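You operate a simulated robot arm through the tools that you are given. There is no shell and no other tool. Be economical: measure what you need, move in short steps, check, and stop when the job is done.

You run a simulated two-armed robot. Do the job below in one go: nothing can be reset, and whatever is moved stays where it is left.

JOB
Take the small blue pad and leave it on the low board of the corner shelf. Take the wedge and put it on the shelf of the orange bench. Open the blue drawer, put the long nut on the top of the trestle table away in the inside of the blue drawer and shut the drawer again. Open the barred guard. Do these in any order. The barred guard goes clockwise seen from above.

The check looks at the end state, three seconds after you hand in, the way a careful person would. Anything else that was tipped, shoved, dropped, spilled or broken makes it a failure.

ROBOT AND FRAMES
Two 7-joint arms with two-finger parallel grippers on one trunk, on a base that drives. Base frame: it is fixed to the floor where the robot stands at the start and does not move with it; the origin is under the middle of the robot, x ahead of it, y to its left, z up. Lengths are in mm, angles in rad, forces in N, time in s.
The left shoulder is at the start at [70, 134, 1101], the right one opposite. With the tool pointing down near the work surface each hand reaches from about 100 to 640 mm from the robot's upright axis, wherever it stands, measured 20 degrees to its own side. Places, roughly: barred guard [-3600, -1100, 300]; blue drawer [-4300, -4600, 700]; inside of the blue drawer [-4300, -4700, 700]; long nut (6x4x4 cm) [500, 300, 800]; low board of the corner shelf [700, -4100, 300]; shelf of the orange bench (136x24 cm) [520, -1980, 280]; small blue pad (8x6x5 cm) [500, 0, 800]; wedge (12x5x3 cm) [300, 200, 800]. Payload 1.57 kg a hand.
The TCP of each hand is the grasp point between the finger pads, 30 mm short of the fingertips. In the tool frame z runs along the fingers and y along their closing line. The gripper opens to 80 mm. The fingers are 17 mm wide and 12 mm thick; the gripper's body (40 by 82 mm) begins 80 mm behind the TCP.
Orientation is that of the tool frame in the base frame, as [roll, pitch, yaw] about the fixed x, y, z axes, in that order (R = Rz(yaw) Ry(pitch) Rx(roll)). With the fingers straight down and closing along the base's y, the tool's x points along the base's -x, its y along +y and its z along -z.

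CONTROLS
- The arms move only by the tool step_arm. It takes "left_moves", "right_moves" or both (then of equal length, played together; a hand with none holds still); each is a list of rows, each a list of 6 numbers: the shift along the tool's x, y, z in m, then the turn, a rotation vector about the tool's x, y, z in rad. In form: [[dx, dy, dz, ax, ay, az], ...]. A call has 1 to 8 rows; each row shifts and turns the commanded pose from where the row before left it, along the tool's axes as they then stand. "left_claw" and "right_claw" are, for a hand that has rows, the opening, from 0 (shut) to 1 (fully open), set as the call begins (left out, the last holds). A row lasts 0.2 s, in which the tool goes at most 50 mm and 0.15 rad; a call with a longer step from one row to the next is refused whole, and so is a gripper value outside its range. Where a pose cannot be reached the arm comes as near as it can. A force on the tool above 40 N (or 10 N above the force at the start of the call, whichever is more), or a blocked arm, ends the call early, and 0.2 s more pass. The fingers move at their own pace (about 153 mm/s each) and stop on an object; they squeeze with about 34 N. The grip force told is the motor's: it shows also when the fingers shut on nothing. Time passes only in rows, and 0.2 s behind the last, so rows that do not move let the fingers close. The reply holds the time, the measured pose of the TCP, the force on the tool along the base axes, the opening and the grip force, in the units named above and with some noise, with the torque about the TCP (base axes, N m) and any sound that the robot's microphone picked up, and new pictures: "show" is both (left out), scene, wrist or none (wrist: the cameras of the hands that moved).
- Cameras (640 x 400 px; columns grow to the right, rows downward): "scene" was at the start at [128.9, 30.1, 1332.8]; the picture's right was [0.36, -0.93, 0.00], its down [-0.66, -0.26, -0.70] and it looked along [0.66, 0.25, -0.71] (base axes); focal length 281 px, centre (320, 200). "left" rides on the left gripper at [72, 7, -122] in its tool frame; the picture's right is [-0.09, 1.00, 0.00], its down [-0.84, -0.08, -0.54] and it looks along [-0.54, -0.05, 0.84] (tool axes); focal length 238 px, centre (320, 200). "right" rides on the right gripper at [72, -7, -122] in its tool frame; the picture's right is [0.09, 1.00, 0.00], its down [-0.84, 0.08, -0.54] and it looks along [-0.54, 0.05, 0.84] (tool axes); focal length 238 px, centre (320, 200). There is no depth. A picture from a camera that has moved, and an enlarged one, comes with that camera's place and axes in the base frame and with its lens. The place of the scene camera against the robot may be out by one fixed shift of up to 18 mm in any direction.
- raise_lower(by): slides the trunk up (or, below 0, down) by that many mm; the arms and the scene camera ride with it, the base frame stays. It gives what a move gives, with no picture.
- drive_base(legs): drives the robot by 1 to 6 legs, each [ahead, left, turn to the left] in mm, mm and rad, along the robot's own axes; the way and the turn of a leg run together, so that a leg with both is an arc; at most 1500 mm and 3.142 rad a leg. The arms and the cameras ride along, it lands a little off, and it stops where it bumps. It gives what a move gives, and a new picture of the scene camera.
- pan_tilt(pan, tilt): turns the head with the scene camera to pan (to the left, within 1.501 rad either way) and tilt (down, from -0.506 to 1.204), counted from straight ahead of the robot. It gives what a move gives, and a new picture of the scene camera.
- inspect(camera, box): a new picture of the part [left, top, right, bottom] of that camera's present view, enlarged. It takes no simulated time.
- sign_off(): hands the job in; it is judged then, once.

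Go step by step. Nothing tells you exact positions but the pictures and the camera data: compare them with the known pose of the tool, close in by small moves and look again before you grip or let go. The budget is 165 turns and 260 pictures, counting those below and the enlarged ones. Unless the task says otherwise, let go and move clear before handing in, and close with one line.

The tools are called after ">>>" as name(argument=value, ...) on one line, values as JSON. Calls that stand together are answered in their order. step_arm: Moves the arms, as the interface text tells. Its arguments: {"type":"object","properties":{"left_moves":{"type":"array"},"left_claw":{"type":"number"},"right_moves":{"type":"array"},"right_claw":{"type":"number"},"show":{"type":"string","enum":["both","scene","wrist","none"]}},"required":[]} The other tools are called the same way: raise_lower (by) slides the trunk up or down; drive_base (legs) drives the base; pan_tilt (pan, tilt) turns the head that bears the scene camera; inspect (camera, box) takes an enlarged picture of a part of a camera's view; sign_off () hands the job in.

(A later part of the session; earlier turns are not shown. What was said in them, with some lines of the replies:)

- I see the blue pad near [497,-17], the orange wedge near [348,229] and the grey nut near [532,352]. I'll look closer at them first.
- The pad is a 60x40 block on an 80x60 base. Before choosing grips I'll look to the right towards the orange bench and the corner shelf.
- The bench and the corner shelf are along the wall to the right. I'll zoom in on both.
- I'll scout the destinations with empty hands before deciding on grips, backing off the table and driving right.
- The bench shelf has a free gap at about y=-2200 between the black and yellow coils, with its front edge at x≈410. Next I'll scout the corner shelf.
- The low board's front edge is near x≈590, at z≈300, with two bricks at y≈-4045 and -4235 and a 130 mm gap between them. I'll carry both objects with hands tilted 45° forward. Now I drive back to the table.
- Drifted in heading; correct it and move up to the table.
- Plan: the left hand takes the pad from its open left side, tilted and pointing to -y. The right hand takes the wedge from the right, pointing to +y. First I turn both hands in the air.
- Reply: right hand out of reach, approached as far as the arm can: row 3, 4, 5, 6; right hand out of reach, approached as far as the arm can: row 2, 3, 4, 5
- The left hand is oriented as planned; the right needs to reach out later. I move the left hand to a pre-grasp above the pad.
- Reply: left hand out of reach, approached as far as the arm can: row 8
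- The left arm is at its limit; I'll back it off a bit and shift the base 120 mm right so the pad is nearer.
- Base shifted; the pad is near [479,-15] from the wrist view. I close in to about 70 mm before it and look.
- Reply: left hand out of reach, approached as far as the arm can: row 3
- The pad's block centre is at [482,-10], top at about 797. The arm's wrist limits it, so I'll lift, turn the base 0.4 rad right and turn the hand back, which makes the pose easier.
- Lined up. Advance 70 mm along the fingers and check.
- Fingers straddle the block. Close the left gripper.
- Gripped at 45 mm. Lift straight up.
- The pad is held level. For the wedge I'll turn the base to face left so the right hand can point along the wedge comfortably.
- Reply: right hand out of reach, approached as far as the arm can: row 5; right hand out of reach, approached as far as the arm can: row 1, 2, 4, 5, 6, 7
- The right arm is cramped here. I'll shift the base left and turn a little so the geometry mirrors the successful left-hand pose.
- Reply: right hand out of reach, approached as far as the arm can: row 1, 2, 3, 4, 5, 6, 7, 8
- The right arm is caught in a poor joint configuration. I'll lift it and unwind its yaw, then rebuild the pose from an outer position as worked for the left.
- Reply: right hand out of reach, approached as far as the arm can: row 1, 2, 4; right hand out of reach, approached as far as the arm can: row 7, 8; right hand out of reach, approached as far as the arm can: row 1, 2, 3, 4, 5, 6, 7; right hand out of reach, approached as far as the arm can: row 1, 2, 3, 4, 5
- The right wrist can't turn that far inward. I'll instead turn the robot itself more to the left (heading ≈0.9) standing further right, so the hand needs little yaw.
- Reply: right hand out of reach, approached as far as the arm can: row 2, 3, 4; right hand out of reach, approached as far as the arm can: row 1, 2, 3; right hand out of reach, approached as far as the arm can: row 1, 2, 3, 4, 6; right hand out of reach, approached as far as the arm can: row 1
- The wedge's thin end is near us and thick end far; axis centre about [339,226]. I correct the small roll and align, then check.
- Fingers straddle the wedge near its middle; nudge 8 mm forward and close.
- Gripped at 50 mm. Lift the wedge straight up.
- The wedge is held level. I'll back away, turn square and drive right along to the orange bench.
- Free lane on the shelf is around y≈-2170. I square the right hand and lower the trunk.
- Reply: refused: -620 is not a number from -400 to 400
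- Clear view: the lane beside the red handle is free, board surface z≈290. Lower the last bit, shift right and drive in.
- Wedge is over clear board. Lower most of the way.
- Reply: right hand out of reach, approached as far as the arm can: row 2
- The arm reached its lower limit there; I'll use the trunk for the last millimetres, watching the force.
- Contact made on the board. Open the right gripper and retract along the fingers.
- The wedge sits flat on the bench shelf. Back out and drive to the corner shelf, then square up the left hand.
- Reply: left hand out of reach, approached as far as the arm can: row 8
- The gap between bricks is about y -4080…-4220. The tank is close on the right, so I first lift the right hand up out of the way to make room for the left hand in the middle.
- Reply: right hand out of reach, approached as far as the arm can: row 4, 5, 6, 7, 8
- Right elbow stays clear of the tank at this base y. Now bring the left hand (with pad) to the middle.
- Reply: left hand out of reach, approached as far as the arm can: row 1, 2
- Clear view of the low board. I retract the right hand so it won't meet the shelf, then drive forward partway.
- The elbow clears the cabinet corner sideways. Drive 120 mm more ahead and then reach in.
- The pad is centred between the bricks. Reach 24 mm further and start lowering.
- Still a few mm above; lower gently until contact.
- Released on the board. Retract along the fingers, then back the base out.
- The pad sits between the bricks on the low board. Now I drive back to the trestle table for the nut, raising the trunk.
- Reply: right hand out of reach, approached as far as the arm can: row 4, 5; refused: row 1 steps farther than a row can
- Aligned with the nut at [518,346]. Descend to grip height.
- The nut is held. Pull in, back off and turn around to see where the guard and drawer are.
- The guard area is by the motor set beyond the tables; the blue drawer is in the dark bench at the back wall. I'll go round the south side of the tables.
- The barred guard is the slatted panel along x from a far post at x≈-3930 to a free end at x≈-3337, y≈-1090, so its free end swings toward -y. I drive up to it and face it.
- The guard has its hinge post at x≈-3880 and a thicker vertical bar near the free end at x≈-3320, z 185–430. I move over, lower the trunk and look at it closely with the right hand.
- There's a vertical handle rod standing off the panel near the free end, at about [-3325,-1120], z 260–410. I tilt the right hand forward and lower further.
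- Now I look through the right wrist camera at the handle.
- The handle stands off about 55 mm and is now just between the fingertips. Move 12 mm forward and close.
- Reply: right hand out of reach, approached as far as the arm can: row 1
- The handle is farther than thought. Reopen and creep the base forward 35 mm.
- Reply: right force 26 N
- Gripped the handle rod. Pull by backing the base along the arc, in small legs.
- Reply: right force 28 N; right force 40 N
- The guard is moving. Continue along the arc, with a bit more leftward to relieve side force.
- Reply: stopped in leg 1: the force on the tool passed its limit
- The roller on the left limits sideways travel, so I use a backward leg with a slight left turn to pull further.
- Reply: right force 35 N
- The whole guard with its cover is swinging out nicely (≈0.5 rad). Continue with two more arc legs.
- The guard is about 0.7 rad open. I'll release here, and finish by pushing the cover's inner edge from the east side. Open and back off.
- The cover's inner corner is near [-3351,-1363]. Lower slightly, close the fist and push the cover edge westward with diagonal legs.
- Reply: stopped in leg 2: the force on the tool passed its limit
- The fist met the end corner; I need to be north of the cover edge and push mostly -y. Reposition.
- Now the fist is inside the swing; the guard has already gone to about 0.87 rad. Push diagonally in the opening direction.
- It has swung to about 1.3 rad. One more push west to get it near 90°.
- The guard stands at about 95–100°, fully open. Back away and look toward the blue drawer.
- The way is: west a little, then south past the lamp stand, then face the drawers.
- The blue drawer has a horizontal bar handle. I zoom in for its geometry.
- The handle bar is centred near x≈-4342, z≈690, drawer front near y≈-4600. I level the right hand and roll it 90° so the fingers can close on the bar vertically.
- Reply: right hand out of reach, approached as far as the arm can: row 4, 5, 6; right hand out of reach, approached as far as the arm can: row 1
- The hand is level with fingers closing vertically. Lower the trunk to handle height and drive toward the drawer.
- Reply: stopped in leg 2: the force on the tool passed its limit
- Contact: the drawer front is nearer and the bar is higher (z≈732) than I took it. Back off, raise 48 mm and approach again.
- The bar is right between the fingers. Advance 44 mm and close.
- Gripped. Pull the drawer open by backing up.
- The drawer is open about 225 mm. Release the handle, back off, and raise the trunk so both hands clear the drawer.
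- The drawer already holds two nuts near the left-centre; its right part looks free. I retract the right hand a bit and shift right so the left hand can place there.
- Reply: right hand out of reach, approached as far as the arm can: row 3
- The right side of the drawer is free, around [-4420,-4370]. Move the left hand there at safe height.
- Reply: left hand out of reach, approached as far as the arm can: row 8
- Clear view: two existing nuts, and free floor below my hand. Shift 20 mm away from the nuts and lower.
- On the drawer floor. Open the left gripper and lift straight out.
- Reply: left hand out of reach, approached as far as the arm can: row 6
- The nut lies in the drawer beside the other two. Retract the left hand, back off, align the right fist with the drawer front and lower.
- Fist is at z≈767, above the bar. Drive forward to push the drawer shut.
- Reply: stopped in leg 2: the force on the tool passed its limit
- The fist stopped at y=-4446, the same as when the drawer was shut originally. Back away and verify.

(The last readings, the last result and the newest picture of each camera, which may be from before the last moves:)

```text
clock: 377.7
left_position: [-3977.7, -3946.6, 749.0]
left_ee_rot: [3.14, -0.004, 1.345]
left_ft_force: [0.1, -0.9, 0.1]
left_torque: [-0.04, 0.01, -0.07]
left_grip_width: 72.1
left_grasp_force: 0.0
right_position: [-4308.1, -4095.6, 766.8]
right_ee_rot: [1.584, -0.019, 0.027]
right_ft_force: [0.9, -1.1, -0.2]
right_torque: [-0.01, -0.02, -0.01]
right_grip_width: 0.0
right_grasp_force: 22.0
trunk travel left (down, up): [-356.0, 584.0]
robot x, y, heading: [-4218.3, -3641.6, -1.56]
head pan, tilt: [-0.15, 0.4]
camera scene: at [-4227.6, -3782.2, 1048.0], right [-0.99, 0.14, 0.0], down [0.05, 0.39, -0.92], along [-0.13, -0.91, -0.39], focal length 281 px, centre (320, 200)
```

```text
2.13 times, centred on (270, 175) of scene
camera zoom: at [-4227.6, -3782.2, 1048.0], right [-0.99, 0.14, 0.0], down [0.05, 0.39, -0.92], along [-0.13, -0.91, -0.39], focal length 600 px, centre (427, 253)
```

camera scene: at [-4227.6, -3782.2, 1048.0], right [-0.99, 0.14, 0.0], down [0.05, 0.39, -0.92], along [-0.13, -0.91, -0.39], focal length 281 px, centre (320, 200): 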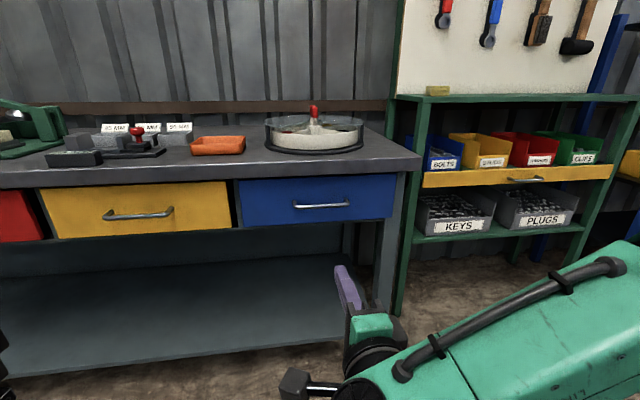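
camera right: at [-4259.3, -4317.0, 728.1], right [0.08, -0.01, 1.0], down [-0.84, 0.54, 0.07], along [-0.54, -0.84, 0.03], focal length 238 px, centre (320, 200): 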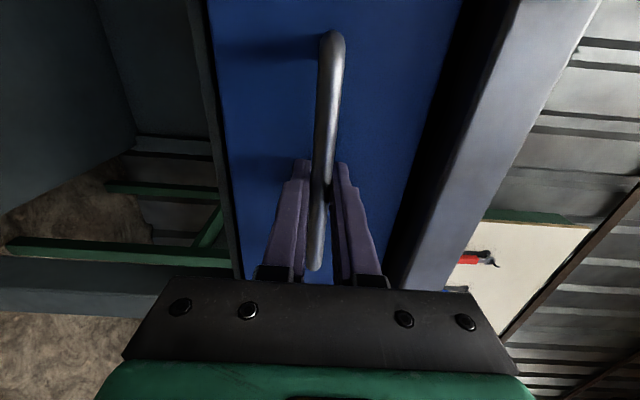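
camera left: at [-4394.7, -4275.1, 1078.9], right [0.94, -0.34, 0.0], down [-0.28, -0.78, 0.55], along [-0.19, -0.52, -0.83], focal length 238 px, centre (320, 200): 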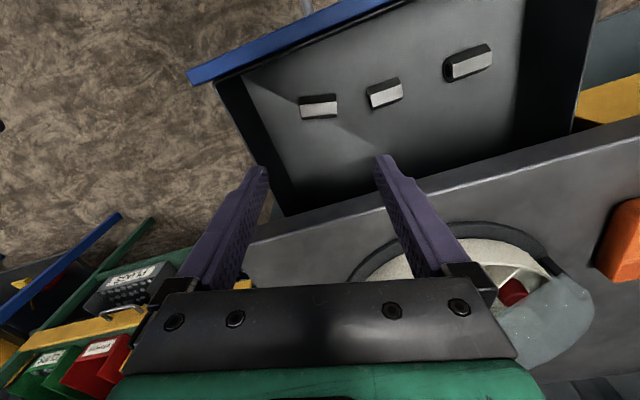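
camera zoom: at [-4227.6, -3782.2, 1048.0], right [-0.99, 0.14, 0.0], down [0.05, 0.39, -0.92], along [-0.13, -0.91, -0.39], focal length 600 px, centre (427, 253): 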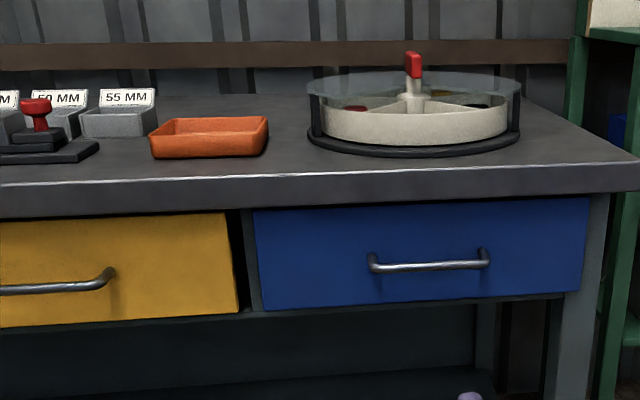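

The drawer is shut flush. A quick check that the guard has stayed open.

>>> drive_base(legs=[[-250, 0, 0], [0, 0, 1.9]])

>>> pan_tilt(pan=1.2, tilt=0.3)

>>> inspect(camera="scene", box=[180, 120, 460, 300])

```text
clock: 384.1
left_position: [-4005.0, -3073.0, 749.2]
left_ee_rot: [3.141, -0.002, -3.058]
left_ft_force: [0.3, 0.1, -1.1]
left_torque: [0.02, 0.0, 0.0]
left_grip_width: 72.0
left_grasp_force: 0.0
right_position: [-3761.6, -3342.2, 766.2]
right_ee_rot: [1.586, -0.018, 1.907]
right_ft_force: [0.2, 0.0, 1.3]
right_torque: [0.01, 0.03, -0.01]
right_grip_width: 0.1
right_grasp_force: 20.9
trunk travel left (down, up): [-356.0, 584.0]
robot x, y, heading: [-4223.1, -3396.5, 0.325]
head pan, tilt: [-0.15, 0.4]
camera scene: at [-4080.1, -3362.4, 1048.0], right [0.17, -0.98, 0.0], down [-0.38, -0.07, -0.92], along [0.91, 0.16, -0.39], focal length 281 px, centre (320, 200)
```

scene: 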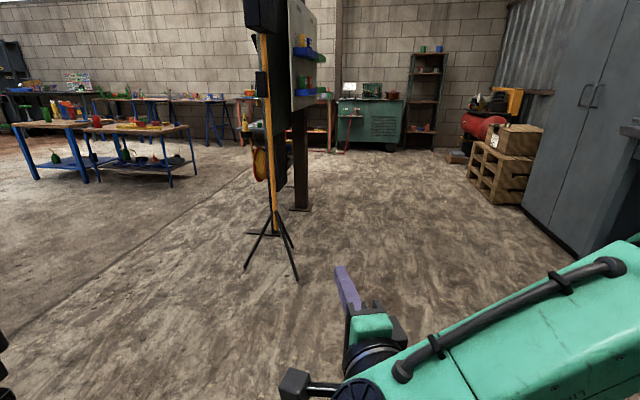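

```text
clock: 385.6
left_position: [-4004.1, -3072.7, 748.6]
left_ee_rot: [-3.14, -0.002, -3.057]
left_ft_force: [-0.4, 0.8, 0.6]
left_torque: [0.04, -0.05, 0.03]
left_grip_width: 71.9
left_grasp_force: 0.1
right_position: [-3762.2, -3340.8, 766.3]
right_ee_rot: [1.585, -0.018, 1.908]
right_ft_force: [-0.3, -0.5, -0.6]
right_torque: [-0.02, 0.0, 0.02]
right_grip_width: 0.3
right_grasp_force: 21.1
trunk travel left (down, up): [-356.0, 584.0]
robot x, y, heading: [-4221.7, -3395.8, 0.324]
head pan, tilt: [1.201, 0.3]
camera scene: at [-4166.9, -3285.1, 1057.3], right [1.0, -0.05, 0.0], down [-0.01, -0.3, -0.96], along [0.05, 0.95, -0.3], focal length 281 px, centre (320, 200)
```

scene: 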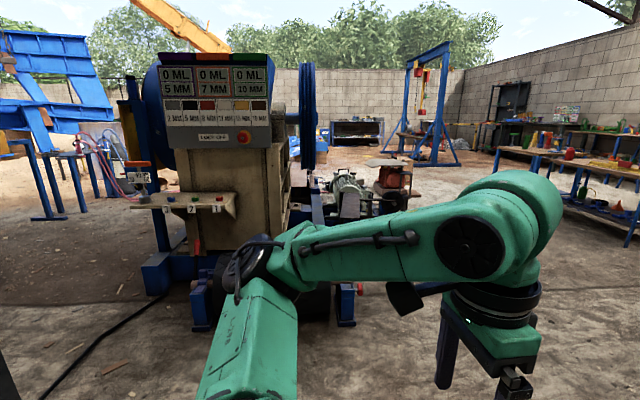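

```text
2.22 times, centred on (320, 210) of scene
camera zoom: at [-4166.9, -3285.1, 1057.3], right [1.0, -0.05, 0.0], down [-0.01, -0.3, -0.96], along [0.05, 0.95, -0.3], focal length 625 px, centre (320, 178)
```

zoom: 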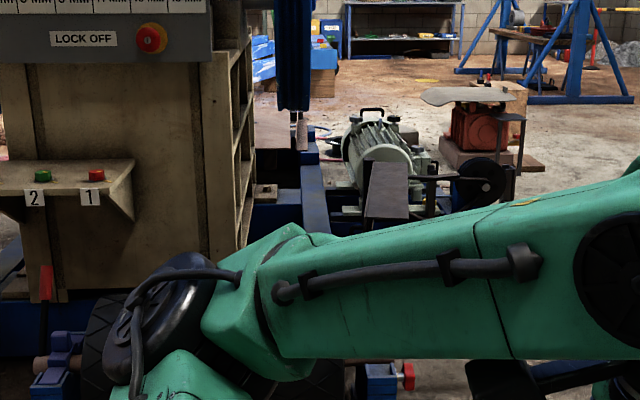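

The guard's cover points straight toward me with the pulley exposed, so it is still open, and the other three jobs are done. Both hands are empty and clear, so I hand in.

>>> sign_off()

```text
The job is handed in.
```

All four jobs are done and handed in: the pad is on the low board, the wedge is on the bench shelf, the long nut is in the shut blue drawer, and the barred guard is open.
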